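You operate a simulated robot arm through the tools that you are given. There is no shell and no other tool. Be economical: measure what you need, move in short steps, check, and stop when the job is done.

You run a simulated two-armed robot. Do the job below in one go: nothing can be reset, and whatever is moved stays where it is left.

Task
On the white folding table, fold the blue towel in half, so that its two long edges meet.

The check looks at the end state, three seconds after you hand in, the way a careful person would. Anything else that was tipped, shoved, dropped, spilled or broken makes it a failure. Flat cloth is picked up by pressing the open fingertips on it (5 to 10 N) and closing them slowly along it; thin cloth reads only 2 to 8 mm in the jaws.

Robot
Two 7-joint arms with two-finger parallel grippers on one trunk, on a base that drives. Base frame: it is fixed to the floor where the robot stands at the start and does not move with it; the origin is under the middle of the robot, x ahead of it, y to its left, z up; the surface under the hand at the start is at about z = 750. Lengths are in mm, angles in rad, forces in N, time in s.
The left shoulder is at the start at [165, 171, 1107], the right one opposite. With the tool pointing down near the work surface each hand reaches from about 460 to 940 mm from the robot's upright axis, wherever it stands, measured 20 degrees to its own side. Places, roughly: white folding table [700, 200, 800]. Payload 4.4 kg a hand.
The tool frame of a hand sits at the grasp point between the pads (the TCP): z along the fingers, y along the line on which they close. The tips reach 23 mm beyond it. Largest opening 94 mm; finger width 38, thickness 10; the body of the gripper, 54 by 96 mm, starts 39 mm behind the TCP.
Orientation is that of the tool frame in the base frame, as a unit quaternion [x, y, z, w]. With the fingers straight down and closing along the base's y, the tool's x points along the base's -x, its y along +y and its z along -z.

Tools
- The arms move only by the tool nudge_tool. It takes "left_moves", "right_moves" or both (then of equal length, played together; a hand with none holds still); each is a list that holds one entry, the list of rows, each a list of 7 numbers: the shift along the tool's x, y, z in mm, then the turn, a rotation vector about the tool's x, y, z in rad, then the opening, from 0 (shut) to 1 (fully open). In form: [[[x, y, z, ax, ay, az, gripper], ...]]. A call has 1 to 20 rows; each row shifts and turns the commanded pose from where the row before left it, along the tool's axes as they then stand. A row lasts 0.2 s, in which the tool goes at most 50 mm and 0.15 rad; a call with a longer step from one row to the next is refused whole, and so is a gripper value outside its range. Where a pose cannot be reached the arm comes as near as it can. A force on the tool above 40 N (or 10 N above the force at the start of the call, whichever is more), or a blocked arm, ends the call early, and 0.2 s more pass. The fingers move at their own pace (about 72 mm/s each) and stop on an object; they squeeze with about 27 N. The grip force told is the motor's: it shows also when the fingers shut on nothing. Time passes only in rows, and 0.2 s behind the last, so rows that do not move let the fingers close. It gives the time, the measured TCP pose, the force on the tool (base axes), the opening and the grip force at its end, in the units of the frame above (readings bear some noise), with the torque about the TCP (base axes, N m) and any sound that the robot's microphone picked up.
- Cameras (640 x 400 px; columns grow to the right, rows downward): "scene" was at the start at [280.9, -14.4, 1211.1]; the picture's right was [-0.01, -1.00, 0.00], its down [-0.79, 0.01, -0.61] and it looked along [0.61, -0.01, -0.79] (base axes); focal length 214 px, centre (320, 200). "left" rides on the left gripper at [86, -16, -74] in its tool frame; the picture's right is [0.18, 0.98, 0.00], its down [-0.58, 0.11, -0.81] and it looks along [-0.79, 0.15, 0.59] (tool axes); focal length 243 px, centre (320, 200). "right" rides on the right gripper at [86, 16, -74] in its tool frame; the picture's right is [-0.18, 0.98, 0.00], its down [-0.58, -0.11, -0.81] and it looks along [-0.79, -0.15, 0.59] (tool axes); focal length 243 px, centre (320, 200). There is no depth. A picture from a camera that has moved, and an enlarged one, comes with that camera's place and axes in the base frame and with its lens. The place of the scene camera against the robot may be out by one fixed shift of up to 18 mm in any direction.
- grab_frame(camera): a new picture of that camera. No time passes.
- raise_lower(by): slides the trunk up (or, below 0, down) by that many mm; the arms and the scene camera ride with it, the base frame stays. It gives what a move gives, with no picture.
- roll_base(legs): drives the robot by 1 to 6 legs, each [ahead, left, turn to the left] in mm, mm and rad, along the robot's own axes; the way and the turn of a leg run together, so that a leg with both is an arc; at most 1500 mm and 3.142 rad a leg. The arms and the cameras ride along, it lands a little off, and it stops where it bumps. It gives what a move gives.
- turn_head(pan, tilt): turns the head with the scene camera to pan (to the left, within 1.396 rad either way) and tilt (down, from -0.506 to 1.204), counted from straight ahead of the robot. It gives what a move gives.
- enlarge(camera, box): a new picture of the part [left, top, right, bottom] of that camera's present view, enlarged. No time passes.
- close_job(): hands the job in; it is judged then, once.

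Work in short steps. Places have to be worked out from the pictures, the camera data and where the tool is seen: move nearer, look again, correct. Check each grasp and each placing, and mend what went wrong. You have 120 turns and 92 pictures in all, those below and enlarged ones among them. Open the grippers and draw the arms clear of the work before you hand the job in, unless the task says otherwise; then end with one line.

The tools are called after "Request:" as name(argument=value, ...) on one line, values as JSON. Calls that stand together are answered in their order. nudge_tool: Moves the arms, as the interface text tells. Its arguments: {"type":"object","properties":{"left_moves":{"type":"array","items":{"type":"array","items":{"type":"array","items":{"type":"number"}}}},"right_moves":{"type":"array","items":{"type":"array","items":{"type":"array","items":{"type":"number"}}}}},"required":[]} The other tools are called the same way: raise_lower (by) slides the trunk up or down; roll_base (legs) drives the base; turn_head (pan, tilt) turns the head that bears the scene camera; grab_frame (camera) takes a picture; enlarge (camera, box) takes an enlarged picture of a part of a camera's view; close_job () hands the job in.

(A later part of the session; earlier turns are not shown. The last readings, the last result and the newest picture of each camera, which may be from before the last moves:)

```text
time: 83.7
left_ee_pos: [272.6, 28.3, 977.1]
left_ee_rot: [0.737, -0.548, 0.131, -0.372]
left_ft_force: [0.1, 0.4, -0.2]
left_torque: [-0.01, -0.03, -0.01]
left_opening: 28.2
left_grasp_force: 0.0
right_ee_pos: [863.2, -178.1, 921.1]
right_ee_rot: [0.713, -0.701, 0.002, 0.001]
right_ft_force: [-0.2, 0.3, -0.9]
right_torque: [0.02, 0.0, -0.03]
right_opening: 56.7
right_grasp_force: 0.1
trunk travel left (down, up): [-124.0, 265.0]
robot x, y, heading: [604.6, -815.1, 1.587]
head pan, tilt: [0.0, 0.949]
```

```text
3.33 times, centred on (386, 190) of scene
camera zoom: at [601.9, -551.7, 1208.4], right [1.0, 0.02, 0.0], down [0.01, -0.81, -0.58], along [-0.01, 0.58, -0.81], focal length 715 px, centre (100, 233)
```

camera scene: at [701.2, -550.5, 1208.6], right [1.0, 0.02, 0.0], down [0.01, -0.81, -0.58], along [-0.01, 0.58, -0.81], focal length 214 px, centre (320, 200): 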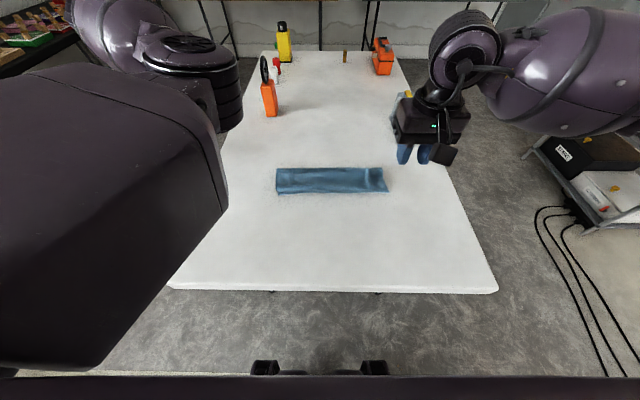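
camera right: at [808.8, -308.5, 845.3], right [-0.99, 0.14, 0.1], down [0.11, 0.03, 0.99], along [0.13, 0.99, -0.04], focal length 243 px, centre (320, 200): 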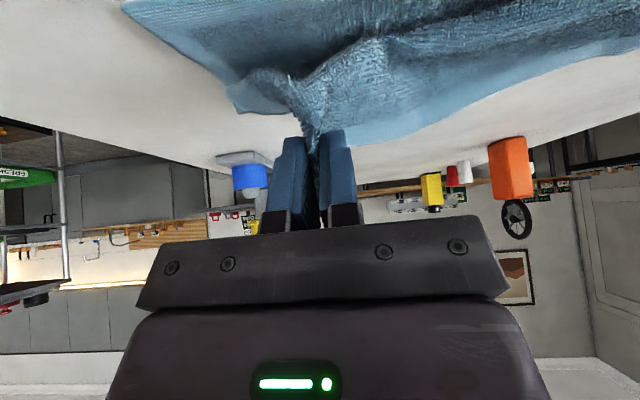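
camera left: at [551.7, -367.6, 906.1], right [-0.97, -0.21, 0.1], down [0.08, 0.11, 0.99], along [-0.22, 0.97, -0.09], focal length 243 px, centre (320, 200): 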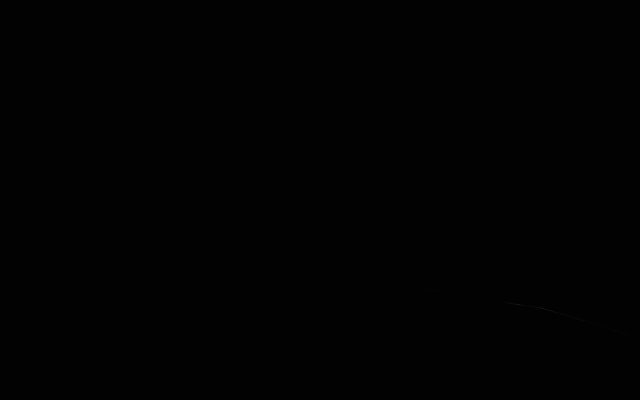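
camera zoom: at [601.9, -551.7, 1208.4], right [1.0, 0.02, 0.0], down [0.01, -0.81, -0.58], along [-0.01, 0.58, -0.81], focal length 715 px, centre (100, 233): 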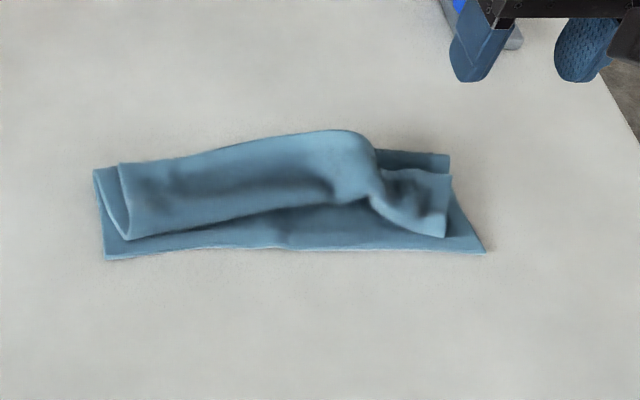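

Request:
enlarge(camera="scene", box=[310, 160, 438, 240])

```text
5.00 times, centred on (374, 200) of scene
camera zoom: at [601.9, -551.7, 1208.4], right [1.0, 0.02, 0.0], down [0.01, -0.81, -0.58], along [-0.01, 0.58, -0.81], focal length 1072 px, centre (50, 200)
```

zoom: 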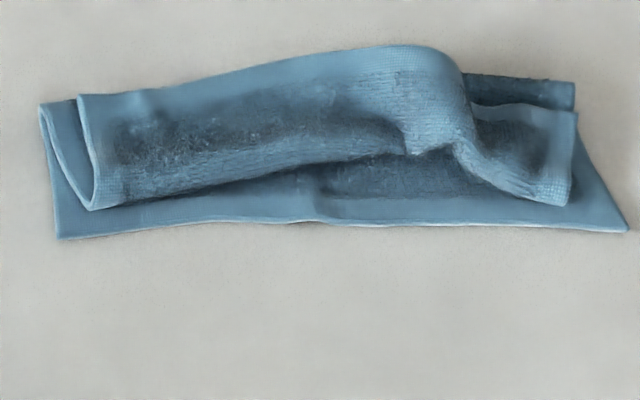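

Dropping it doesn't unroll the hem because the cloth is stiff. A better grip would be with the fingers closing along y, holding the hem along the fingers so it can turn over. I'll yaw the right hand 90° in free air and see whether the arm stays sane.

Request:
nudge_tool(right_moves=[[[0, 0, -10, 0, 0, -0.14, 0.6], [0, 0, 0, 0, 0, -0.14, 0.6], [0, 0, 0, 0, 0, -0.14, 0.6], [0, 0, 0, 0, 0, -0.14, 0.6], [0, 0, 0, 0, 0, -0.14, 0.6], [0, 0, 0, 0, 0, -0.14, 0.6]]])

Request:
grab_frame(camera="scene")

```text
time: 85.1
left_ee_pos: [272.1, 26.9, 978.1]
left_ee_rot: [0.738, -0.548, 0.132, -0.372]
left_ft_force: [0.6, 0.2, 0.0]
left_torque: [0.04, -0.02, -0.01]
left_opening: 28.1
left_grasp_force: 0.0
right_ee_pos: [864.5, -180.4, 930.5]
right_ee_rot: [0.937, -0.35, 0.001, 0.001]
right_ft_force: [-0.4, 0.4, 0.6]
right_torque: [0.01, -0.06, 0.01]
right_opening: 56.5
right_grasp_force: 0.1
trunk travel left (down, up): [-124.0, 265.0]
robot x, y, heading: [608.2, -815.2, 1.587]
head pan, tilt: [0.0, 0.949]
```

```text
31 pictures are left
camera scene: at [601.9, -552.1, 1208.6], right [1.0, 0.02, 0.0], down [0.01, -0.81, -0.58], along [-0.01, 0.58, -0.81], focal length 214 px, centre (320, 200)
```

scene: 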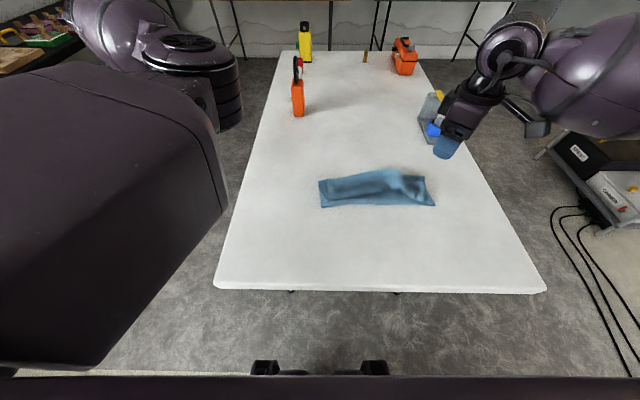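

The arm is fine. I finish the 90° yaw and lower for a profile view along the towel.

Request:
nudge_tool(right_moves=[[[0, 0, 0, 0, 0, -0.14, 0.6], [0, 0, 0, 0, 0, -0.14, 0.6], [0, 0, 0, 0, 0, -0.14, 0.6], [0, 0, 0, 0, 0, -0.14, 0.6], [0, 0, 0, 0, 0, -0.14, 0.6], [0, 0, 0, 0, 0, -0.03, 0.6], [0, 0, 30, 0, 0, 0, 0.6]]])

Request:
grab_frame(camera="right")

```text
time: 86.7
left_ee_pos: [271.5, 26.4, 979.7]
left_ee_rot: [0.737, -0.548, 0.131, -0.373]
left_ft_force: [-0.2, -0.3, 0.7]
left_torque: [0.04, 0.01, 0.01]
left_opening: 28.4
left_grasp_force: 0.1
right_ee_pos: [830.4, -222.2, 880.4]
right_ee_rot: [0.972, -0.235, 0.013, -0.013]
right_ft_force: [1.5, -0.6, -0.7]
right_torque: [-0.02, 0.05, 0.01]
right_opening: 56.3
right_grasp_force: 0.1
right hand out of reach, approached as far as the arm can: row 1, 2, 3, 4, 5
trunk travel left (down, up): [-124.0, 265.0]
robot x, y, heading: [608.8, -817.3, 1.587]
head pan, tilt: [0.0, 0.949]
```

```text
30 pictures are left
camera right: at [896.6, -277.5, 955.0], right [-0.61, -0.79, -0.03], down [-0.49, 0.35, 0.8], along [-0.62, 0.51, -0.6], focal length 243 px, centre (320, 200)
```

right: 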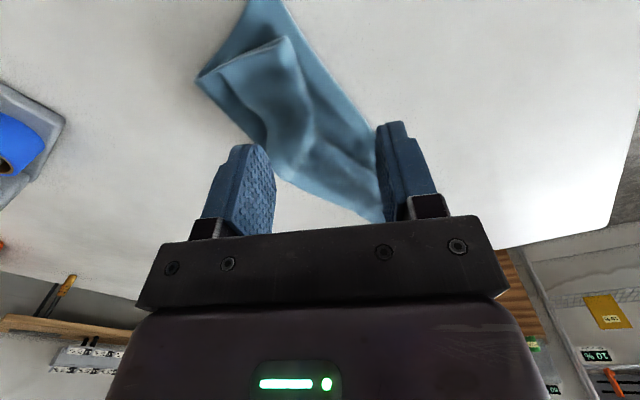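

That direction hits a wrist limit after about 63°. I'll turn the other way, back through neutral to +90°, in free air.

Request:
nudge_tool(right_moves=[[[0, 0, -30, 0, 0, 0.14, 0.6], [0, 0, 0, 0, 0, 0.14, 0.6], [0, 0, 0, 0, 0, 0.14, 0.6], [0, 0, 0, 0, 0, 0.14, 0.6], [0, 0, 0, 0, 0, 0.14, 0.6], [0, 0, 0, 0, 0, 0.14, 0.6], [0, 0, 0, 0, 0, 0.14, 0.6], [0, 0, 0, 0, 0, 0.14, 0.6], [0, 0, 0, 0, 0, 0.14, 0.6], [0, 0, 0, 0, 0, 0.14, 0.6], [0, 0, 0, 0, 0, 0.14, 0.6], [0, 0, 0, 0, 0, 0.03, 0.6]]])

Request:
nudge_tool(right_moves=[[[0, 0, 0, 0, 0, 0.14, 0.6], [0, 0, 0, 0, 0, 0.14, 0.6], [0, 0, 0, 0, 0, 0.14, 0.6], [0, 0, 0, 0, 0, 0.14, 0.6], [0, 0, 0, 0, 0, 0.14, 0.6], [0, 0, 0, 0, 0, 0.14, 0.6], [0, 0, 0, 0, 0, 0.14, 0.6], [0, 0, 0, 0, 0, 0.14, 0.6], [0, 0, 0, 0, 0, 0.14, 0.6], [0, 0, 0, 0, 0, 0.14, 0.6], [0, 0, 0, 0, 0, 0.14, 0.6], [0, 0, 0, 0, 0, 0.03, 0.6]]])

Request:
grab_frame(camera="scene")

```text
time: 89.3
left_ee_pos: [271.3, 27.8, 979.4]
left_ee_rot: [0.738, -0.547, 0.131, -0.373]
left_ft_force: [-0.4, -0.4, -0.1]
left_torque: [0.03, -0.02, 0.03]
left_opening: 27.9
left_grasp_force: 0.1
right_ee_pos: [831.9, -223.2, 908.6]
right_ee_rot: [-0.52, 0.854, -0.004, 0.019]
right_ft_force: [-0.6, -0.8, -0.9]
right_torque: [-0.03, -0.03, -0.02]
right_opening: 56.5
right_grasp_force: 0.1
trunk travel left (down, up): [-124.0, 265.0]
robot x, y, heading: [605.5, -815.1, 1.585]
head pan, tilt: [0.0, 0.949]
```

```text
time: 91.9
left_ee_pos: [272.3, 27.8, 977.6]
left_ee_rot: [0.737, -0.548, 0.131, -0.372]
left_ft_force: [-0.4, -0.8, -0.8]
left_torque: [-0.03, -0.01, 0.01]
left_opening: 28.4
left_grasp_force: 0.0
right_ee_pos: [831.3, -222.0, 908.2]
right_ee_rot: [0.236, 0.972, 0.01, 0.016]
right_ft_force: [0.0, -0.3, 0.1]
right_torque: [0.0, 0.02, 0.02]
right_opening: 56.5
right_grasp_force: 0.2
trunk travel left (down, up): [-124.0, 265.0]
robot x, y, heading: [606.6, -813.2, 1.59]
head pan, tilt: [0.0, 0.949]
```

```text
29 pictures are left
camera scene: at [601.9, -552.1, 1208.6], right [1.0, 0.02, 0.0], down [0.01, -0.81, -0.58], along [-0.01, 0.58, -0.81], focal length 214 px, centre (320, 200)
```

scene: 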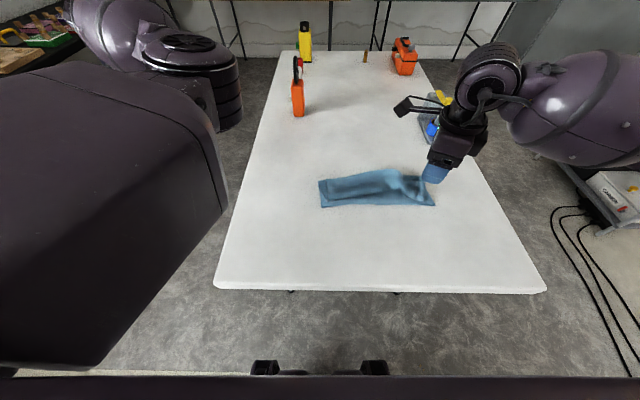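

The other direction is wide open. I set yaw to exactly +90° (closing along y), move above the raised hem near x≈784 and get a profile view from the hand camera.

Request:
nudge_tool(right_moves=[[[0, 0, -5, 0, 0, -0.12, 0.5], [0, 0, 0, 0, 0, -0.12, 0.5], [0, 0, 0, 0, 0, -0.12, 0.5], [0, 0, 0, 0, 0, -0.11, 0.5], [15, 24, 10, 0, 0, 0, 0.5], [16, 24, 15, 0, 0, 0, 0.5], [16, 24, 15, 0, 0, 0, 0.5], [0, 0, 15, 0, 0, 0, 0.5], [0, 0, 0, 0, 0, 0, 0.5]]])

Request:
grab_frame(camera="right")

```text
time: 93.9
left_ee_pos: [271.3, 27.2, 979.6]
left_ee_rot: [0.738, -0.547, 0.132, -0.372]
left_ft_force: [-0.2, -0.5, -0.5]
left_torque: [0.0, 0.01, 0.01]
left_opening: 28.2
left_grasp_force: 0.1
right_ee_pos: [786.5, -150.9, 858.0]
right_ee_rot: [0.001, 1.0, 0.007, 0.017]
right_ft_force: [0.6, -0.9, -0.4]
right_torque: [0.01, 0.0, 0.0]
right_opening: 47.2
right_grasp_force: 0.0
trunk travel left (down, up): [-124.0, 265.0]
robot x, y, heading: [605.9, -816.7, 1.587]
head pan, tilt: [0.0, 0.949]
```

```text
28 pictures are left
camera right: at [696.5, -134.2, 929.5], right [0.19, 0.98, 0.02], down [0.55, -0.12, 0.82], along [0.81, -0.14, -0.57], focal length 243 px, centre (320, 200)
```

right: 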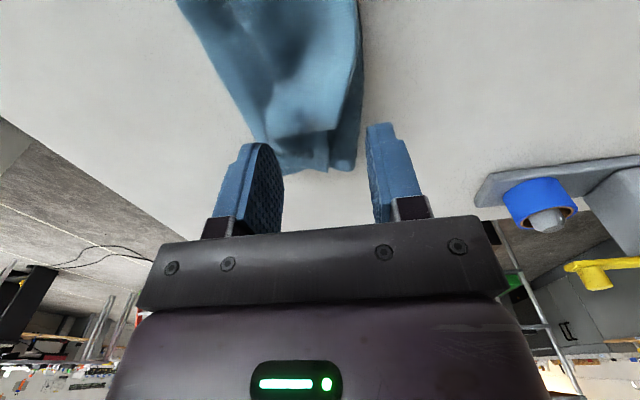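

The hem's free edge is at about y=-122 here. With a 28 mm opening centred at y≈-147, I descend until I touch the bulge.

Request:
nudge_tool(right_moves=[[[0, 4, 20, 0, 0, 0, 0.3], [0, 0, 12, 0, 0, 0, 0.3], [0, 0, 6, 0, 0, 0, 0.3], [0, 0, 4, 0, 0, 0, 0.3], [0, 0, 0, 0, 0, 0, 0.3]]])

Request:
enlarge(camera="scene", box=[310, 150, 470, 250])

Request:
enlarge(camera="right", box=[160, 0, 480, 200])

```text
time: 95.1
left_ee_pos: [271.9, 27.9, 978.0]
left_ee_rot: [0.737, -0.549, 0.132, -0.372]
left_ft_force: [-0.4, -0.1, 0.4]
left_torque: [0.02, 0.02, 0.02]
left_opening: 28.1
left_grasp_force: 0.1
right_ee_pos: [787.1, -144.2, 815.8]
right_ee_rot: [0.002, 1.0, 0.007, 0.017]
right_ft_force: [0.1, -0.7, 0.5]
right_torque: [0.02, -0.02, 0.01]
right_opening: 27.9
right_grasp_force: 0.0
trunk travel left (down, up): [-124.0, 265.0]
robot x, y, heading: [601.7, -817.9, 1.588]
head pan, tilt: [0.0, 0.949]
```

```text
4.00 times, centred on (390, 200) of scene
camera zoom: at [601.9, -552.1, 1208.7], right [1.0, 0.02, 0.0], down [0.01, -0.81, -0.58], along [-0.01, 0.58, -0.81], focal length 858 px, centre (40, 200)
```

zoom: 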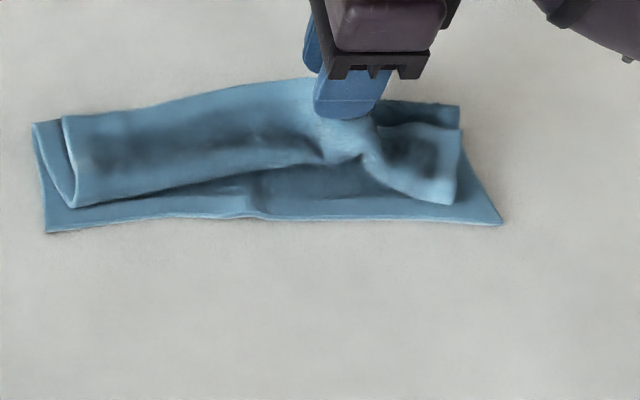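

```text
2.00 times, centred on (320, 100) of right
camera zoom: at [698.2, -129.3, 887.0], right [0.19, 0.98, 0.02], down [0.55, -0.12, 0.82], along [0.81, -0.14, -0.57], focal length 485 px, centre (320, 400)
```

zoom: 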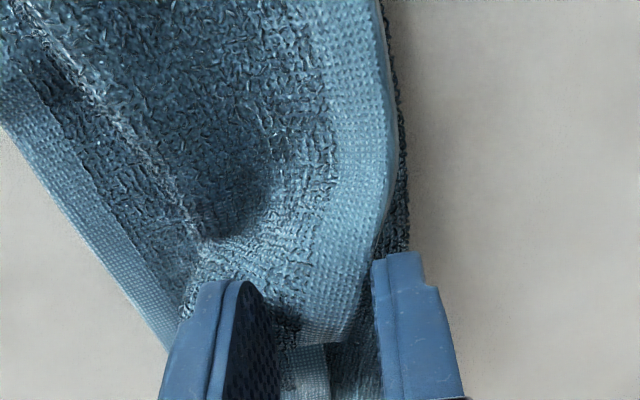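

In this profile the raised hem runs right between the fingers, with the far finger just beyond its free edge. I lower ~16 mm and close.

Request:
nudge_tool(right_moves=[[[0, 2, 6, 0, 0, 0, 0.3], [0, 0, 6, 0, 0, 0, 0.3], [0, 0, 4, 0, 0, 0, 0.3], [0, 0, 0, 0, 0, 0, 0.25], [0, 0, 0, 0, 0, 0, 0.2], [0, 0, 0, 0, 0, 0, 0.15], [0, 0, 0, 0, 0, 0, 0.1], [0, 0, 0, 0, 0, 0, 0.05], [0, 0, 0, 0, 0, 0, 0], [0, 0, 0, 0, 0, 0, 0], [0, 0, 0, 0, 0, 0, 0]]])

Request:
enlarge(camera="right", box=[160, 0, 480, 200])

```text
time: 97.5
left_ee_pos: [270.5, 27.4, 978.8]
left_ee_rot: [0.738, -0.548, 0.131, -0.372]
left_ft_force: [-0.1, 0.0, 0.3]
left_torque: [-0.05, 0.0, 0.04]
left_opening: 28.4
left_grasp_force: 0.1
right_ee_pos: [787.4, -143.7, 799.5]
right_ee_rot: [0.001, 1.0, 0.007, 0.018]
right_ft_force: [0.1, -0.2, 0.5]
right_torque: [-0.03, -0.01, -0.03]
right_opening: 0.2
right_grasp_force: 27.1
trunk travel left (down, up): [-124.0, 265.0]
robot x, y, heading: [606.8, -817.7, 1.587]
head pan, tilt: [0.0, 0.949]
```

```text
2.00 times, centred on (320, 100) of right
camera zoom: at [698.2, -128.0, 871.5], right [0.19, 0.98, 0.02], down [0.55, -0.12, 0.82], along [0.81, -0.14, -0.57], focal length 485 px, centre (320, 400)
```

zoom: 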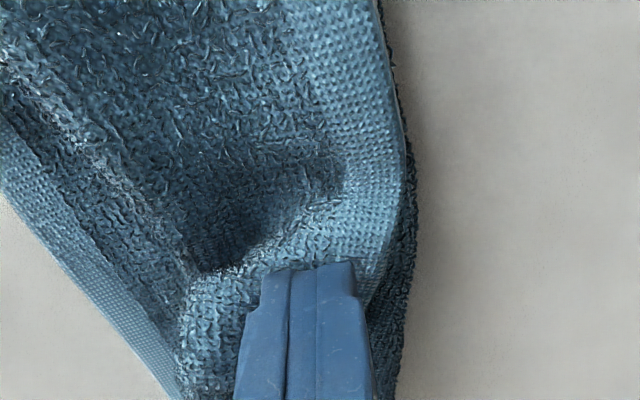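

It closed just above the cloth. I reopen, shift 3 mm outward and go lower until I feel it.

Request:
nudge_tool(right_moves=[[[0, 4, -8, 0, 0, 0, 0.3], [0, 0, 0, 0, 0, 0, 0.3], [0, 0, 8, 0, 0, 0, 0.3], [0, 0, 4, 0, 0, 0, 0.3], [0, 0, 4, 0, 0, 0, 0.3], [0, 0, 0, 0, 0, 0, 0.3]]])

Request:
enlarge(camera="right", box=[160, 0, 480, 200])

```text
time: 98.9
left_ee_pos: [272.2, 28.1, 978.3]
left_ee_rot: [0.738, -0.548, 0.131, -0.371]
left_ft_force: [0.0, -0.3, -0.1]
left_torque: [-0.04, 0.0, 0.04]
left_opening: 28.2
left_grasp_force: 0.1
right_ee_pos: [789.3, -138.7, 791.0]
right_ee_rot: [0.002, 1.0, 0.007, 0.018]
right_ft_force: [-0.2, 0.0, 0.6]
right_torque: [-0.05, 0.01, -0.03]
right_opening: 28.2
right_grasp_force: 0.1
trunk travel left (down, up): [-124.0, 265.0]
robot x, y, heading: [605.1, -823.4, 1.587]
head pan, tilt: [0.0, 0.949]
```

```text
2.00 times, centred on (320, 100) of right
camera zoom: at [699.3, -123.9, 863.0], right [0.19, 0.98, 0.02], down [0.55, -0.12, 0.82], along [0.81, -0.14, -0.57], focal length 485 px, centre (320, 400)
```

zoom: 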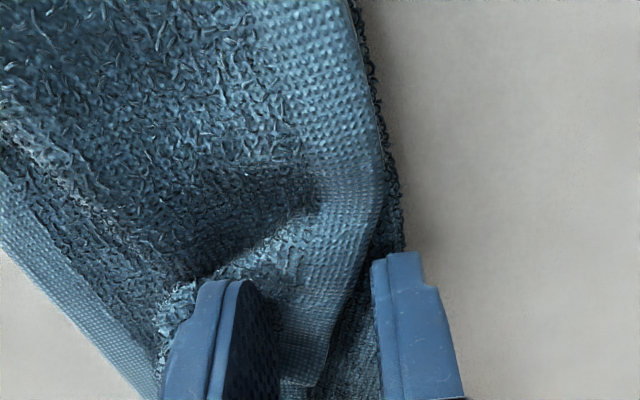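

The hem edge is clearly between the jaws and the near finger is pressing into the flap. I lower 2 mm and close.

Request:
nudge_tool(right_moves=[[[0, 0, 2.5, 0, 0, 0, 0.3], [0, 0, 0, 0, 0, 0, 0.25], [0, 0, 0, 0, 0, 0, 0.2], [0, 0, 0, 0, 0, 0, 0.15], [0, 0, 0, 0, 0, 0, 0.1], [0, 0, 0, 0, 0, 0, 0.05], [0, 0, 0, 0, 0, 0, 0], [0, 0, 0, 0, 0, 0, 0], [0, 0, 0, 0, 0, 0, 0]]])

Request:
enlarge(camera="right", box=[160, 0, 480, 200])

```text
time: 100.9
left_ee_pos: [272.2, 26.3, 978.0]
left_ee_rot: [0.737, -0.549, 0.131, -0.373]
left_ft_force: [0.1, 1.2, 0.4]
left_torque: [0.01, 0.02, -0.01]
left_opening: 28.2
left_grasp_force: 0.0
right_ee_pos: [788.9, -139.6, 788.6]
right_ee_rot: [0.001, 1.0, 0.007, 0.017]
right_ft_force: [-0.3, 0.6, 1.7]
right_torque: [-0.03, 0.05, 0.0]
right_opening: 3.4
right_grasp_force: 26.9
trunk travel left (down, up): [-124.0, 265.0]
robot x, y, heading: [604.8, -817.9, 1.588]
head pan, tilt: [0.0, 0.949]
```

```text
2.00 times, centred on (320, 100) of right
camera zoom: at [698.8, -124.1, 860.3], right [0.19, 0.98, 0.02], down [0.55, -0.12, 0.82], along [0.81, -0.14, -0.57], focal length 485 px, centre (320, 400)
```

zoom: 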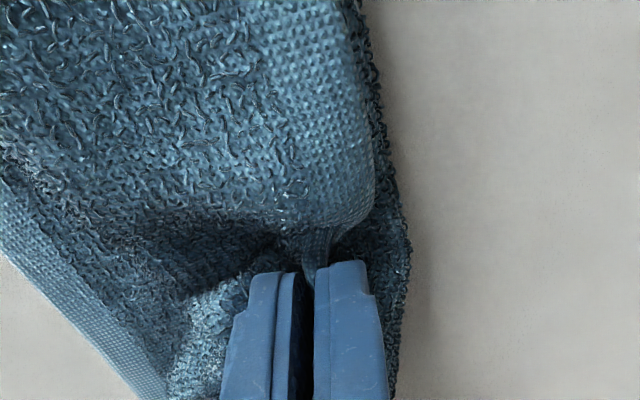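

The hem alone is gripped (3.4 mm), standing along the fingers, which is the grip I wanted. I lift it upright over the target fold line (y≈-115).

Request:
nudge_tool(right_moves=[[[0, 2, -17, 0, 0, 0, 0], [0, 5, -19, 0, 0, 0, 0], [0, 7, -20, 0, 0, 0, 0], [0, 8, -20, 0, 0, 0, 0], [0, 8, -18, 0, 0, 0, 0], [0, 0, 0, 0, 0, 0, 0]]])

Request:
enlarge(camera="scene", box=[290, 130, 482, 250])

```text
time: 102.3
left_ee_pos: [271.3, 27.6, 978.8]
left_ee_rot: [0.737, -0.549, 0.132, -0.373]
left_ft_force: [0.3, -0.3, 0.2]
left_torque: [-0.01, -0.02, -0.03]
left_opening: 28.5
left_grasp_force: 0.1
right_ee_pos: [784.6, -110.6, 884.4]
right_ee_rot: [0.002, 1.0, 0.006, 0.018]
right_ft_force: [0.0, -0.2, -0.8]
right_torque: [-0.01, 0.02, -0.02]
right_opening: 3.0
right_grasp_force: 27.1
trunk travel left (down, up): [-124.0, 265.0]
robot x, y, heading: [609.2, -815.2, 1.588]
head pan, tilt: [0.0, 0.949]
```

```text
3.33 times, centred on (386, 190) of scene
camera zoom: at [601.9, -551.9, 1208.5], right [1.0, 0.02, 0.0], down [0.01, -0.81, -0.58], along [-0.01, 0.58, -0.81], focal length 715 px, centre (100, 233)
```

zoom: 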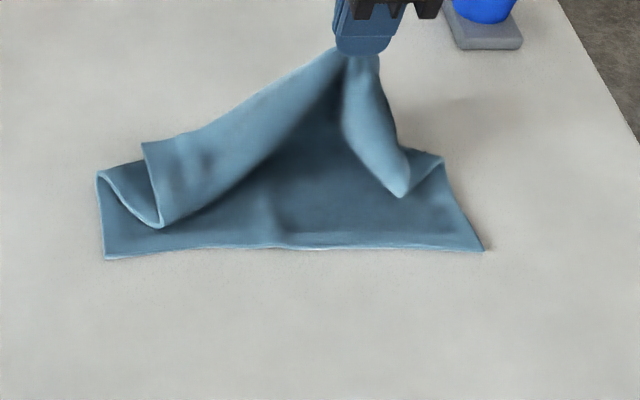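

Next I lay it over towards me, tilting the fingers away so the hem turns over.

Request:
nudge_tool(right_moves=[[[0, -18.4, 8, -0.12, 0, 0, 0], [0, -19.2, 5.7, -0.12, 0, 0, 0], [0, -19.8, 3.4, -0.12, 0, 0, 0], [0, -20, 1, -0.12, 0, 0, 0], [0, -20, -1.4, -0.12, 0, 0, 0], [0, -19.7, -3.8, -0.12, 0, 0, 0], [0, 0, 0, 0, 0, 0, 0]]])

Request:
grab_frame(camera="scene")

```text
time: 103.9
left_ee_pos: [270.4, 26.7, 978.4]
left_ee_rot: [0.737, -0.548, 0.132, -0.373]
left_ft_force: [0.2, 0.0, 0.6]
left_torque: [-0.01, 0.01, 0.0]
left_opening: 28.4
left_grasp_force: 0.1
right_ee_pos: [787.4, -221.4, 833.3]
right_ee_rot: [-0.005, 0.933, 0.361, 0.017]
right_ft_force: [-0.6, -0.2, -0.4]
right_torque: [-0.05, 0.02, 0.0]
right_opening: 2.5
right_grasp_force: 27.3
trunk travel left (down, up): [-124.0, 265.0]
robot x, y, heading: [605.4, -816.8, 1.588]
head pan, tilt: [0.0, 0.949]
```

```text
21 pictures are left
camera scene: at [601.8, -552.1, 1208.7], right [1.0, 0.02, 0.0], down [0.01, -0.81, -0.58], along [-0.01, 0.58, -0.81], focal length 214 px, centre (320, 200)
```

scene: 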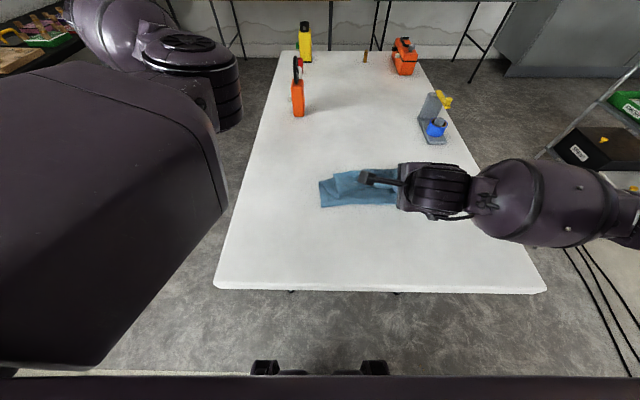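

The tilt worked without trouble. I lower to just above the near edge, release, back out along the fingers and return upright.

Request:
nudge_tool(right_moves=[[[0, -12.9, 7.2, 0, 0, 0, 0], [0, -12.9, 7.2, 0, 0, 0, 0], [0, -12, 6.5, 0, 0, 0, 0], [0, 0, 0, 0, 0, 0, 0.1], [0, 0, 0, 0, 0, 0, 0.2], [0, 0, -10, 0, 0, 0, 0.25], [0, 0, -25, 0, 0, 0, 0.25], [0, 0, -35, 0.06, 0, 0, 0.3], [0, 15, -35, 0.12, 0, 0, 0.3], [0, 25, -15, 0.12, 0, 0, 0.3], [0, 30, 0, 0.12, 0, 0, 0.3], [0, 30, 0, 0.12, 0, 0, 0.3], [-30, 30, 0, 0.12, 0, 0, 0.3], [-30, 0, 0, 0.06, 0, 0, 0.3]]])

Request:
enlarge(camera="scene", box=[310, 155, 454, 245])

```text
time: 106.9
left_ee_pos: [271.5, 27.5, 979.2]
left_ee_rot: [0.737, -0.549, 0.131, -0.372]
left_ft_force: [0.3, 0.6, -0.5]
left_torque: [0.0, 0.02, -0.01]
left_opening: 28.2
left_grasp_force: 0.0
right_ee_pos: [845.2, -188.7, 911.4]
right_ee_rot: [0.001, 0.998, 0.068, 0.017]
right_ft_force: [0.0, 0.5, 0.4]
right_torque: [-0.02, 0.06, 0.01]
right_opening: 28.2
right_grasp_force: 0.1
right hand out of reach, approached as far as the arm can: row 3, 9
trunk travel left (down, up): [-124.0, 265.0]
robot x, y, heading: [604.6, -814.9, 1.588]
head pan, tilt: [0.0, 0.949]
```

```text
4.44 times, centred on (382, 200) of scene
camera zoom: at [602.3, -552.5, 1208.8], right [1.0, 0.02, 0.0], down [0.01, -0.81, -0.58], along [-0.01, 0.58, -0.81], focal length 953 px, centre (44, 200)
```

zoom: 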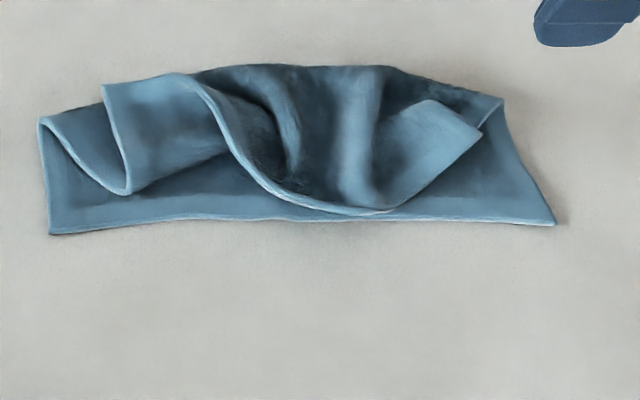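

That's big progress: the middle of the edge now lies over the near edge, correctly turned. Both top corners are still turned back. I view the right corner from the hand camera.

Request:
nudge_tool(right_moves=[[[35, 0, 0, 0.06, 0, 0, 0.3], [35, 0, 0, 0.06, 0, 0, 0.3], [35, 0, 0, 0, 0, 0, 0.3], [0, 0, 0, 0, 0, 0, 0.3]]])

Request:
enlarge(camera="right", box=[80, 0, 480, 250])

```text
time: 107.9
left_ee_pos: [272.4, 27.3, 978.7]
left_ee_rot: [0.738, -0.548, 0.132, -0.372]
left_ft_force: [0.3, -0.1, 0.3]
left_torque: [0.01, 0.02, -0.01]
left_opening: 28.3
left_grasp_force: 0.0
right_ee_pos: [740.1, -188.4, 909.2]
right_ee_rot: [0.003, 1.0, 0.007, 0.017]
right_ft_force: [-0.1, 0.5, 0.7]
right_torque: [-0.01, 0.01, -0.02]
right_opening: 28.3
right_grasp_force: 0.1
trunk travel left (down, up): [-124.0, 265.0]
robot x, y, heading: [607.9, -814.2, 1.591]
head pan, tilt: [0.0, 0.949]
```

```text
1.60 times, centred on (280, 125) of right
camera zoom: at [650.2, -172.7, 980.7], right [0.19, 0.98, 0.02], down [0.55, -0.12, 0.82], along [0.81, -0.15, -0.57], focal length 388 px, centre (384, 320)
```

zoom: 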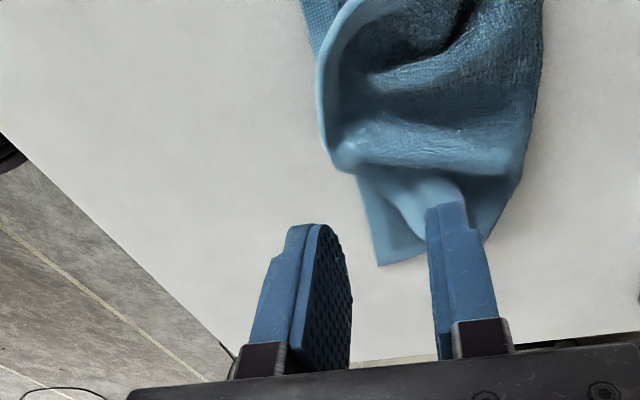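

The right corner is a triangle folded back, with its tip near (825,-164) and a diagonal crease. I yaw ~33° to match the crease normal and approach the tip.

Request:
nudge_tool(right_moves=[[[-30, 6, 10, 0, 0, 0, 0.3], [-30, 6, 15, 0, 0, 0, 0.3], [-29, 5, 20, 0, 0, 0, 0.3], [0, 0, 10, 0, 0, -0.14, 0.3], [0, 0, 10, 0, 0, -0.14, 0.3], [0, 0, 10, 0, 0, -0.14, 0.3], [0, 0, 10, 0, 0, -0.14, 0.3], [0, 0, 8, 0, 0, 0, 0.3], [0, 0, 0, 0, 0, 0, 0.3]]])

Request:
enlarge(camera="right", box=[160, 0, 480, 200])

```text
time: 109.9
left_ee_pos: [271.5, 27.4, 977.6]
left_ee_rot: [0.738, -0.548, 0.13, -0.373]
left_ft_force: [0.5, -0.3, 0.5]
left_torque: [-0.03, -0.05, 0.02]
left_opening: 28.2
left_grasp_force: 0.2
right_ee_pos: [832.6, -171.7, 818.8]
right_ee_rot: [-0.273, 0.962, 0.002, 0.018]
right_ft_force: [0.7, -0.1, 0.2]
right_torque: [0.02, -0.03, 0.0]
right_opening: 28.1
right_grasp_force: 0.0
trunk travel left (down, up): [-124.0, 265.0]
robot x, y, heading: [602.5, -816.4, 1.583]
head pan, tilt: [0.0, 0.949]
```

```text
2.00 times, centred on (320, 100) of right
camera zoom: at [746.9, -203.7, 889.9], right [-0.36, 0.93, 0.0], down [0.52, 0.2, 0.83], along [0.77, 0.3, -0.56], focal length 485 px, centre (320, 400)
```

zoom: 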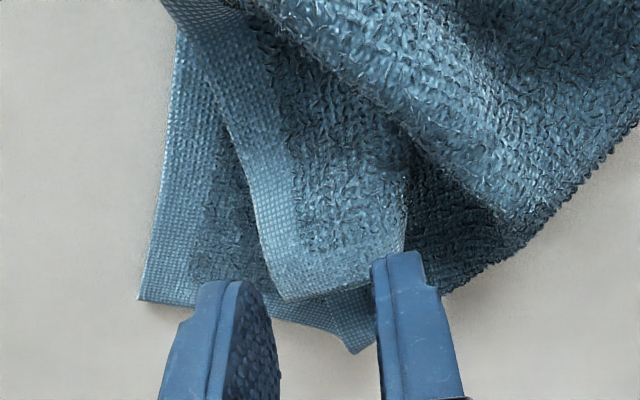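

This close view shows the corner isn't flipped after all. The top corner is at about (863,-173) against the bottom corner at (892,-219), so it only needs pulling diagonally by ~55 mm. I straddle its edge with the near finger just outside it and descend.

Request:
nudge_tool(right_moves=[[[-5.5, -10.8, 8, 0, 0, 0, 0.3], [0, 0, 10, 0, 0, 0, 0.3], [0, 0, 7, 0, 0, 0, 0.3], [0, 0, 4, 0, 0, 0, 0.3], [0, 0, 0, 0, 0, 0, 0.3]]])

Request:
enlarge(camera="right", box=[160, 0, 480, 200])

```text
time: 111.1
left_ee_pos: [272.1, 27.1, 979.1]
left_ee_rot: [0.737, -0.549, 0.131, -0.372]
left_ft_force: [0.0, 0.0, 0.2]
left_torque: [0.02, -0.01, 0.01]
left_opening: 28.4
left_grasp_force: 0.1
right_ee_pos: [843.9, -176.7, 789.3]
right_ee_rot: [-0.274, 0.962, 0.002, 0.018]
right_ft_force: [-0.5, 0.2, 0.6]
right_torque: [-0.02, 0.04, -0.02]
right_opening: 28.2
right_grasp_force: 0.0
trunk travel left (down, up): [-124.0, 265.0]
robot x, y, heading: [603.9, -817.4, 1.583]
head pan, tilt: [0.0, 0.949]
```

```text
2.00 times, centred on (320, 100) of right
camera zoom: at [758.2, -209.5, 860.6], right [-0.36, 0.93, 0.0], down [0.52, 0.2, 0.83], along [0.77, 0.3, -0.56], focal length 485 px, centre (320, 400)
```

zoom: 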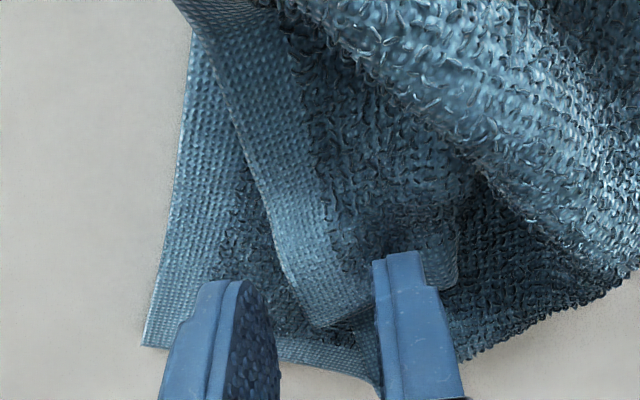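

The corner's edge is midway between the jaws, emerging from under a pleat, so pulling will undo it. I lower 2 mm, close, and check the opening.

Request:
nudge_tool(right_moves=[[[0, 0, 2, 0, 0, 0, 0.3], [0, 0, 0, 0, 0, 0, 0.25], [0, 0, 0, 0, 0, 0, 0.2], [0, 0, 0, 0, 0, 0, 0.15], [0, 0, 0, 0, 0, 0, 0.1], [0, 0, 0, 0, 0, 0, 0.05], [0, 0, 0, 0, 0, 0, 0], [0, 0, 0, 0, 0, 0, 0], [0, 0, 0, 0, 0, 0, 0]]])

```text
time: 113.1
left_ee_pos: [271.5, 27.3, 978.1]
left_ee_rot: [0.737, -0.549, 0.131, -0.372]
left_ft_force: [-0.1, -0.5, 0.5]
left_torque: [-0.01, 0.01, 0.02]
left_opening: 28.4
left_grasp_force: 0.1
right_ee_pos: [843.9, -176.7, 788.0]
right_ee_rot: [-0.274, 0.962, 0.002, 0.019]
right_ft_force: [-0.2, -1.4, 1.4]
right_torque: [0.02, 0.0, -0.03]
right_opening: 3.2
right_grasp_force: 27.2
trunk travel left (down, up): [-124.0, 265.0]
robot x, y, heading: [607.7, -817.9, 1.589]
head pan, tilt: [0.0, 0.949]
```

Single layer gripped (3.2 mm). I lift, pull diagonally outward, then tilt and set the corner down over the bottom corner.

Request:
nudge_tool(right_moves=[[[0, -5, -15, 0, 0, 0, 0], [0, -10, -15, 0, 0, 0, 0], [0, -12, -5, 0, 0, 0, 0], [0, -6, 6, -0.12, 0, 0, 0], [0, -6.7, 5.2, -0.12, 0, 0, 0], [0, -7.3, 4.4, -0.12, 0, 0, 0], [0, -7.7, 3.5, -0.12, 0, 0, 0], [0, -8.1, 2.5, -0.12, 0, 0, 0], [0, 0, 0, 0, 0, 0, 0]]])

Request:
enlarge(camera="right", box=[120, 0, 520, 250])

```text
time: 115.1
left_ee_pos: [270.5, 27.8, 977.6]
left_ee_rot: [0.737, -0.549, 0.132, -0.372]
left_ft_force: [0.1, 0.2, 0.8]
left_torque: [0.01, 0.01, -0.01]
left_opening: 28.3
left_grasp_force: 0.1
right_ee_pos: [874.5, -226.4, 792.9]
right_ee_rot: [-0.267, 0.918, 0.287, -0.063]
right_ft_force: [0.1, 0.5, 0.7]
right_torque: [-0.05, -0.02, 0.05]
right_opening: 3.2
right_grasp_force: 26.7
trunk travel left (down, up): [-124.0, 265.0]
robot x, y, heading: [607.7, -816.3, 1.587]
head pan, tilt: [0.0, 0.949]
```

```text
1.60 times, centred on (320, 125) of right
camera zoom: at [812.3, -297.2, 860.7], right [-0.29, 0.78, 0.56], down [0.76, -0.17, 0.63], along [0.58, 0.61, -0.54], focal length 388 px, centre (320, 320)
```

zoom: 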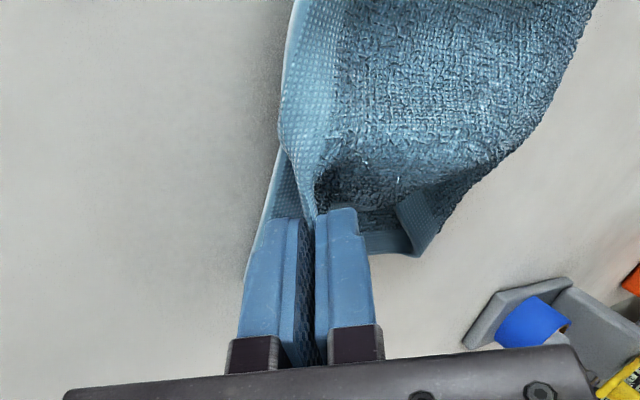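

The pleat has come out and the corner lies over the bottom one. I release and back out.

Request:
nudge_tool(right_moves=[[[0, -2.2, 3.3, 0, 0, 0, 0], [0, 0, 0, 0, 0, 0, 0.1], [0, 0, 0, 0, 0, 0, 0.2], [0, 0, -12, 0, 0, 0, 0.25], [0, 0, -25, 0, 0, 0, 0.3], [0, 0, -35, 0.12, 0, 0, 0.3], [0, 10, -35, 0.12, 0, 0, 0.3], [0, 25, -10, 0.12, 0, 0, 0.3], [0, 30, 0, 0.12, 0, 0, 0.3], [0, 30, 0, 0.12, 0, 0.14, 0.3], [0, 30, 0, 0, 0, 0.14, 0.3], [0, 30, 0, 0, 0, 0.14, 0.3], [0, 0, 0, 0, 0, 0.14, 0.3], [0, 0, 0, 0, 0, 0, 0.3]]])

Request:
enlarge(camera="scene", box=[310, 155, 454, 245])

```text
refused: row 10 steps farther than a row can; nothing moved
```

```text
4.44 times, centred on (382, 200) of scene
camera zoom: at [601.7, -552.0, 1208.6], right [1.0, 0.02, 0.0], down [0.01, -0.81, -0.58], along [-0.01, 0.58, -0.81], focal length 953 px, centre (44, 200)
```

zoom: 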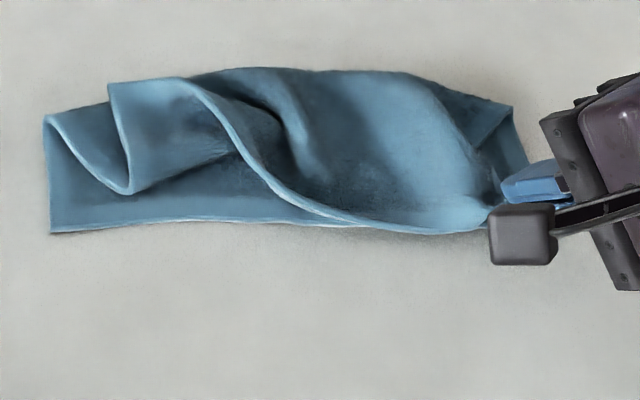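

The right half looks good. That call was refused because one row combined two turns, so I resend with smaller turns.

Request:
nudge_tool(right_moves=[[[0, -2.2, 3.3, 0, 0, 0, 0], [0, 0, 0, 0, 0, 0, 0.1], [0, 0, 0, 0, 0, 0, 0.2], [0, 0, -12, 0, 0, 0, 0.25], [0, 0, -25, 0, 0, 0, 0.3], [0, 0, -35, 0.12, 0, 0, 0.3], [0, 10, -35, 0.12, 0, 0, 0.3], [0, 25, -10, 0.12, 0, 0, 0.3], [0, 30, 0, 0.12, 0, 0, 0.3], [0, 30, 0, 0.12, 0, 0, 0.3], [0, 30, 0, 0, 0, 0.14, 0.3], [0, 30, 0, 0, 0, 0.14, 0.3], [0, 0, 0, 0, 0, 0.14, 0.3], [0, 0, 0, 0, 0, 0.14, 0.3], [0, 0, 0, 0, 0, 0, 0.3]]])

Request:
enlarge(camera="scene", box=[310, 155, 454, 245])

```text
time: 118.3
left_ee_pos: [271.6, 27.6, 977.9]
left_ee_rot: [0.737, -0.549, 0.132, -0.372]
left_ft_force: [-0.4, 0.2, 0.1]
left_torque: [0.02, -0.02, 0.07]
left_opening: 28.2
left_grasp_force: 0.0
right_ee_pos: [827.3, -147.6, 913.0]
right_ee_rot: [0.004, 1.0, 0.007, 0.017]
right_ft_force: [0.2, -0.3, 0.0]
right_torque: [-0.02, -0.03, 0.03]
right_opening: 28.2
right_grasp_force: 0.0
trunk travel left (down, up): [-124.0, 265.0]
robot x, y, heading: [606.3, -814.7, 1.586]
head pan, tilt: [0.0, 0.949]
```

```text
4.44 times, centred on (382, 200) of scene
camera zoom: at [601.9, -552.2, 1208.7], right [1.0, 0.02, 0.0], down [0.01, -0.81, -0.58], along [-0.01, 0.58, -0.81], focal length 953 px, centre (44, 200)
```

zoom: 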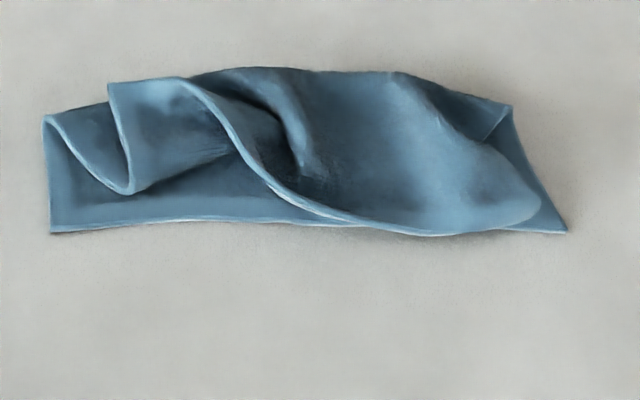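

The right half is in place. The left corner is still turned back with its free edge facing away, at about (636–680, -146), so I move there for the same hem grip.

Request:
nudge_tool(right_moves=[[[33, -2, 10, 0, 0, 0, 0.3], [33, -2, 15, 0, 0, 0, 0.3], [33, -2, 15, 0, 0, 0, 0.3], [33, -2, 15, 0, 0, 0, 0.3], [33, -1, 20, 0, 0, 0, 0.3], [0, 0, 18, 0, 0, 0, 0.3], [0, 0, 0, 0, 0, 0, 0.3]]])

Request:
enlarge(camera="right", box=[160, 0, 480, 200])

```text
time: 119.9
left_ee_pos: [271.5, 27.7, 977.5]
left_ee_rot: [0.737, -0.549, 0.131, -0.372]
left_ft_force: [-0.8, -0.1, 0.4]
left_torque: [-0.01, -0.02, -0.01]
left_opening: 28.3
left_grasp_force: 0.0
right_ee_pos: [662.3, -154.6, 814.5]
right_ee_rot: [0.002, 1.0, 0.007, 0.018]
right_ft_force: [0.1, -1.1, -0.2]
right_torque: [0.01, -0.01, -0.04]
right_opening: 28.3
right_grasp_force: 0.0
trunk travel left (down, up): [-124.0, 265.0]
robot x, y, heading: [605.1, -816.9, 1.587]
head pan, tilt: [0.0, 0.949]
```

```text
2.00 times, centred on (320, 100) of right
camera zoom: at [573.5, -138.2, 885.5], right [0.19, 0.98, 0.02], down [0.55, -0.12, 0.82], along [0.81, -0.14, -0.57], focal length 485 px, centre (320, 400)
```

zoom: 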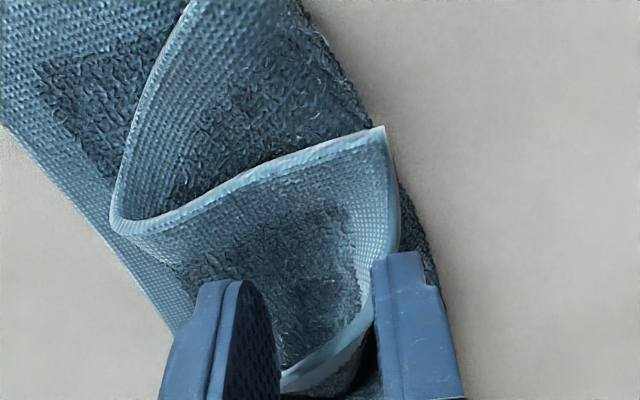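

The corner tip is at about (625,-133). I shift to grip closer to it and descend.

Request:
nudge_tool(right_moves=[[[17, 14, 0, 0, 0, 0, 0.3], [0, 0, 10, 0, 0, 0, 0.3], [0, 0, 8, 0, 0, 0, 0.3], [0, 0, 5, 0, 0, 0, 0.3], [0, 0, 0, 0, 0, 0, 0.3]]])

Request:
enlarge(camera="right", box=[160, 0, 480, 200])

```text
time: 121.1
left_ee_pos: [271.9, 28.9, 978.1]
left_ee_rot: [0.737, -0.549, 0.131, -0.373]
left_ft_force: [0.7, 0.0, 0.3]
left_torque: [0.01, -0.01, 0.04]
left_opening: 28.1
left_grasp_force: 0.1
right_ee_pos: [647.0, -140.5, 790.6]
right_ee_rot: [0.003, 1.0, 0.008, 0.018]
right_ft_force: [-0.3, -0.2, 0.7]
right_torque: [0.03, -0.01, 0.02]
right_opening: 28.1
right_grasp_force: 0.0
trunk travel left (down, up): [-124.0, 265.0]
robot x, y, heading: [606.6, -816.8, 1.583]
head pan, tilt: [0.0, 0.949]
```

```text
2.00 times, centred on (320, 100) of right
camera zoom: at [557.8, -124.3, 861.4], right [0.19, 0.98, 0.02], down [0.55, -0.12, 0.82], along [0.81, -0.14, -0.57], focal length 485 px, centre (320, 400)
```

zoom: 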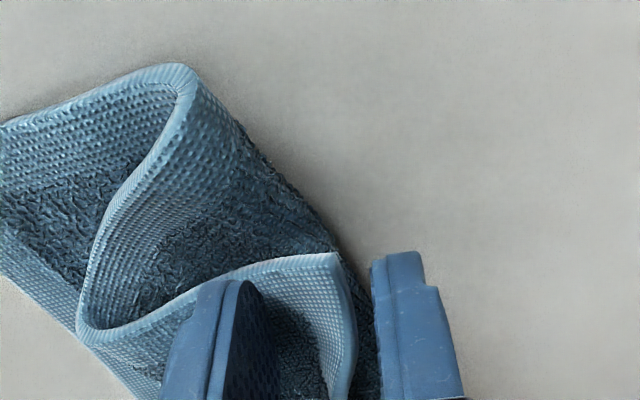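

Perfectly straddled. I lower 2 mm and close.

Request:
nudge_tool(right_moves=[[[0, 0, 2.5, 0, 0, 0, 0.3], [0, 0, 0, 0, 0, 0, 0.25], [0, 0, 0, 0, 0, 0, 0.2], [0, 0, 0, 0, 0, 0, 0.15], [0, 0, 0, 0, 0, 0, 0.1], [0, 0, 0, 0, 0, 0, 0.05], [0, 0, 0, 0, 0, 0, 0], [0, 0, 0, 0, 0, 0, 0], [0, 0, 0, 0, 0, 0, 0]]])

```text
time: 123.1
left_ee_pos: [271.0, 27.6, 977.2]
left_ee_rot: [0.737, -0.549, 0.131, -0.371]
left_ft_force: [-0.2, 0.3, -0.1]
left_torque: [-0.02, -0.01, 0.01]
left_opening: 28.2
left_grasp_force: 0.0
right_ee_pos: [647.5, -139.1, 788.9]
right_ee_rot: [0.002, 1.0, 0.007, 0.018]
right_ft_force: [-0.1, -0.5, -0.2]
right_torque: [-0.01, -0.01, 0.02]
right_opening: 3.0
right_grasp_force: 27.2
trunk travel left (down, up): [-124.0, 265.0]
robot x, y, heading: [607.5, -813.8, 1.586]
head pan, tilt: [0.0, 0.949]
```

I've got the corner (3.0 mm). I lift it upright, carry it over towards me with the tilt and a ~25 mm shift left, and stop just above the bottom corner.

Request:
nudge_tool(right_moves=[[[1, 2, -16, 0, 0, 0, 0], [1, 3, -18, 0, 0, 0, 0], [1, 3, -19, 0, 0, 0, 0], [1, 3, -19, 0, 0, 0, 0], [1, 3, -19, 0, 0, 0, 0], [3.3, -17, 8, -0.12, 0, 0, 0], [3.3, -17.8, 5.9, -0.12, 0, 0, 0], [3.3, -18.4, 3.7, -0.12, 0, 0, 0], [3.3, -18.7, 1.5, -0.12, 0, 0, 0], [3.3, -18.8, -0.8, -0.12, 0, 0, 0], [3.3, -18.5, -3, -0.12, 0, 0, 0], [0, -12.8, 6.4, 0, 0, 0, 0], [0, -12.8, 6.4, 0, 0, 0, 0], [0, 0, 0, 0, 0, 0, 0]]])

Request:
enlarge(camera="scene", box=[310, 155, 454, 245])

```text
time: 126.1
left_ee_pos: [271.1, 28.2, 978.9]
left_ee_rot: [0.737, -0.549, 0.132, -0.373]
left_ft_force: [0.4, 0.7, 0.6]
left_torque: [0.01, 0.01, 0.0]
left_opening: 28.0
left_grasp_force: 0.0
right_ee_pos: [621.3, -240.1, 803.8]
right_ee_rot: [-0.003, 0.933, 0.359, 0.017]
right_ft_force: [0.8, 0.5, -0.3]
right_torque: [-0.1, -0.02, -0.03]
right_opening: 2.7
right_grasp_force: 26.9
trunk travel left (down, up): [-124.0, 265.0]
robot x, y, heading: [605.4, -814.8, 1.584]
head pan, tilt: [0.0, 0.949]
```

```text
4.44 times, centred on (382, 200) of scene
camera zoom: at [601.9, -552.2, 1208.7], right [1.0, 0.02, 0.0], down [0.01, -0.81, -0.58], along [-0.01, 0.58, -0.81], focal length 953 px, centre (44, 200)
```

zoom: 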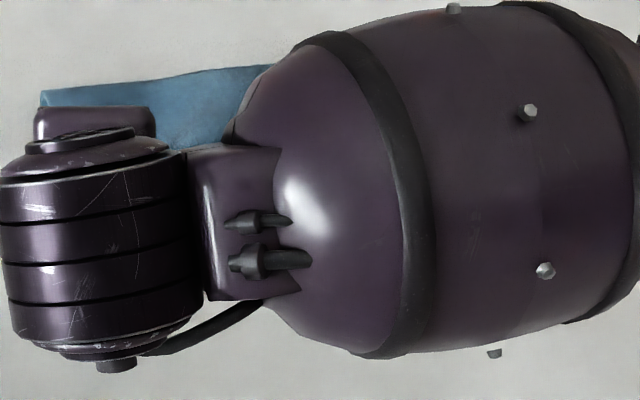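

Position is as planned. I lower the last 10 mm, release, back out and come upright.

Request:
nudge_tool(right_moves=[[[0, -8.5, 5, 0, 0, 0, 0], [0, 0, 0, 0, 0, 0, 0.1], [0, 0, 0, 0, 0, 0, 0.2], [0, 0, -12, 0, 0, 0, 0.25], [0, 0, -25, 0, 0, 0, 0.3], [0, 0, -35, 0.1, 0, 0, 0.3], [-5, 10, -35, 0.12, 0, 0, 0.3], [-20, 20, -15, 0.12, 0, 0, 0.3], [-30, 20, 0, 0.12, 0, 0, 0.3], [-30, 20, 0, 0.12, 0, 0, 0.3], [-30, 30, 0, 0.12, 0, 0, 0.3], [-35, 30, 0, 0, 0, 0, 0.3], [-35, 30, 0, 0, 0, 0, 0.3], [-35, 0, 0, 0, 0, 0, 0.3], [-35, 0, 0, 0, 0, 0, 0.3]]])

Request:
enlarge(camera="scene", box=[310, 155, 454, 245])

```text
time: 129.3
left_ee_pos: [271.1, 27.0, 980.2]
left_ee_rot: [0.737, -0.548, 0.132, -0.373]
left_ft_force: [0.3, -0.1, 0.9]
left_torque: [0.03, 0.02, -0.02]
left_opening: 28.2
left_grasp_force: 0.0
right_ee_pos: [870.9, -165.3, 933.0]
right_ee_rot: [0.002, 1.0, 0.018, 0.017]
right_ft_force: [0.1, -0.4, -0.2]
right_torque: [-0.01, 0.02, 0.01]
right_opening: 28.6
right_grasp_force: 0.1
trunk travel left (down, up): [-124.0, 265.0]
robot x, y, heading: [607.3, -817.2, 1.585]
head pan, tilt: [0.0, 0.949]
```

```text
4.44 times, centred on (382, 200) of scene
camera zoom: at [602.3, -552.3, 1208.7], right [1.0, 0.02, 0.0], down [0.01, -0.81, -0.58], along [-0.01, 0.58, -0.81], focal length 953 px, centre (44, 200)
```

zoom: 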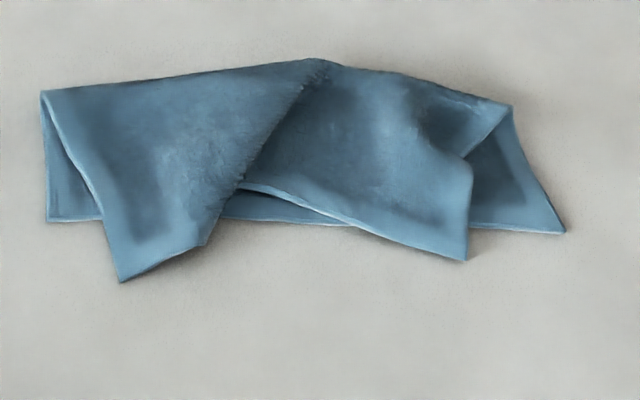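

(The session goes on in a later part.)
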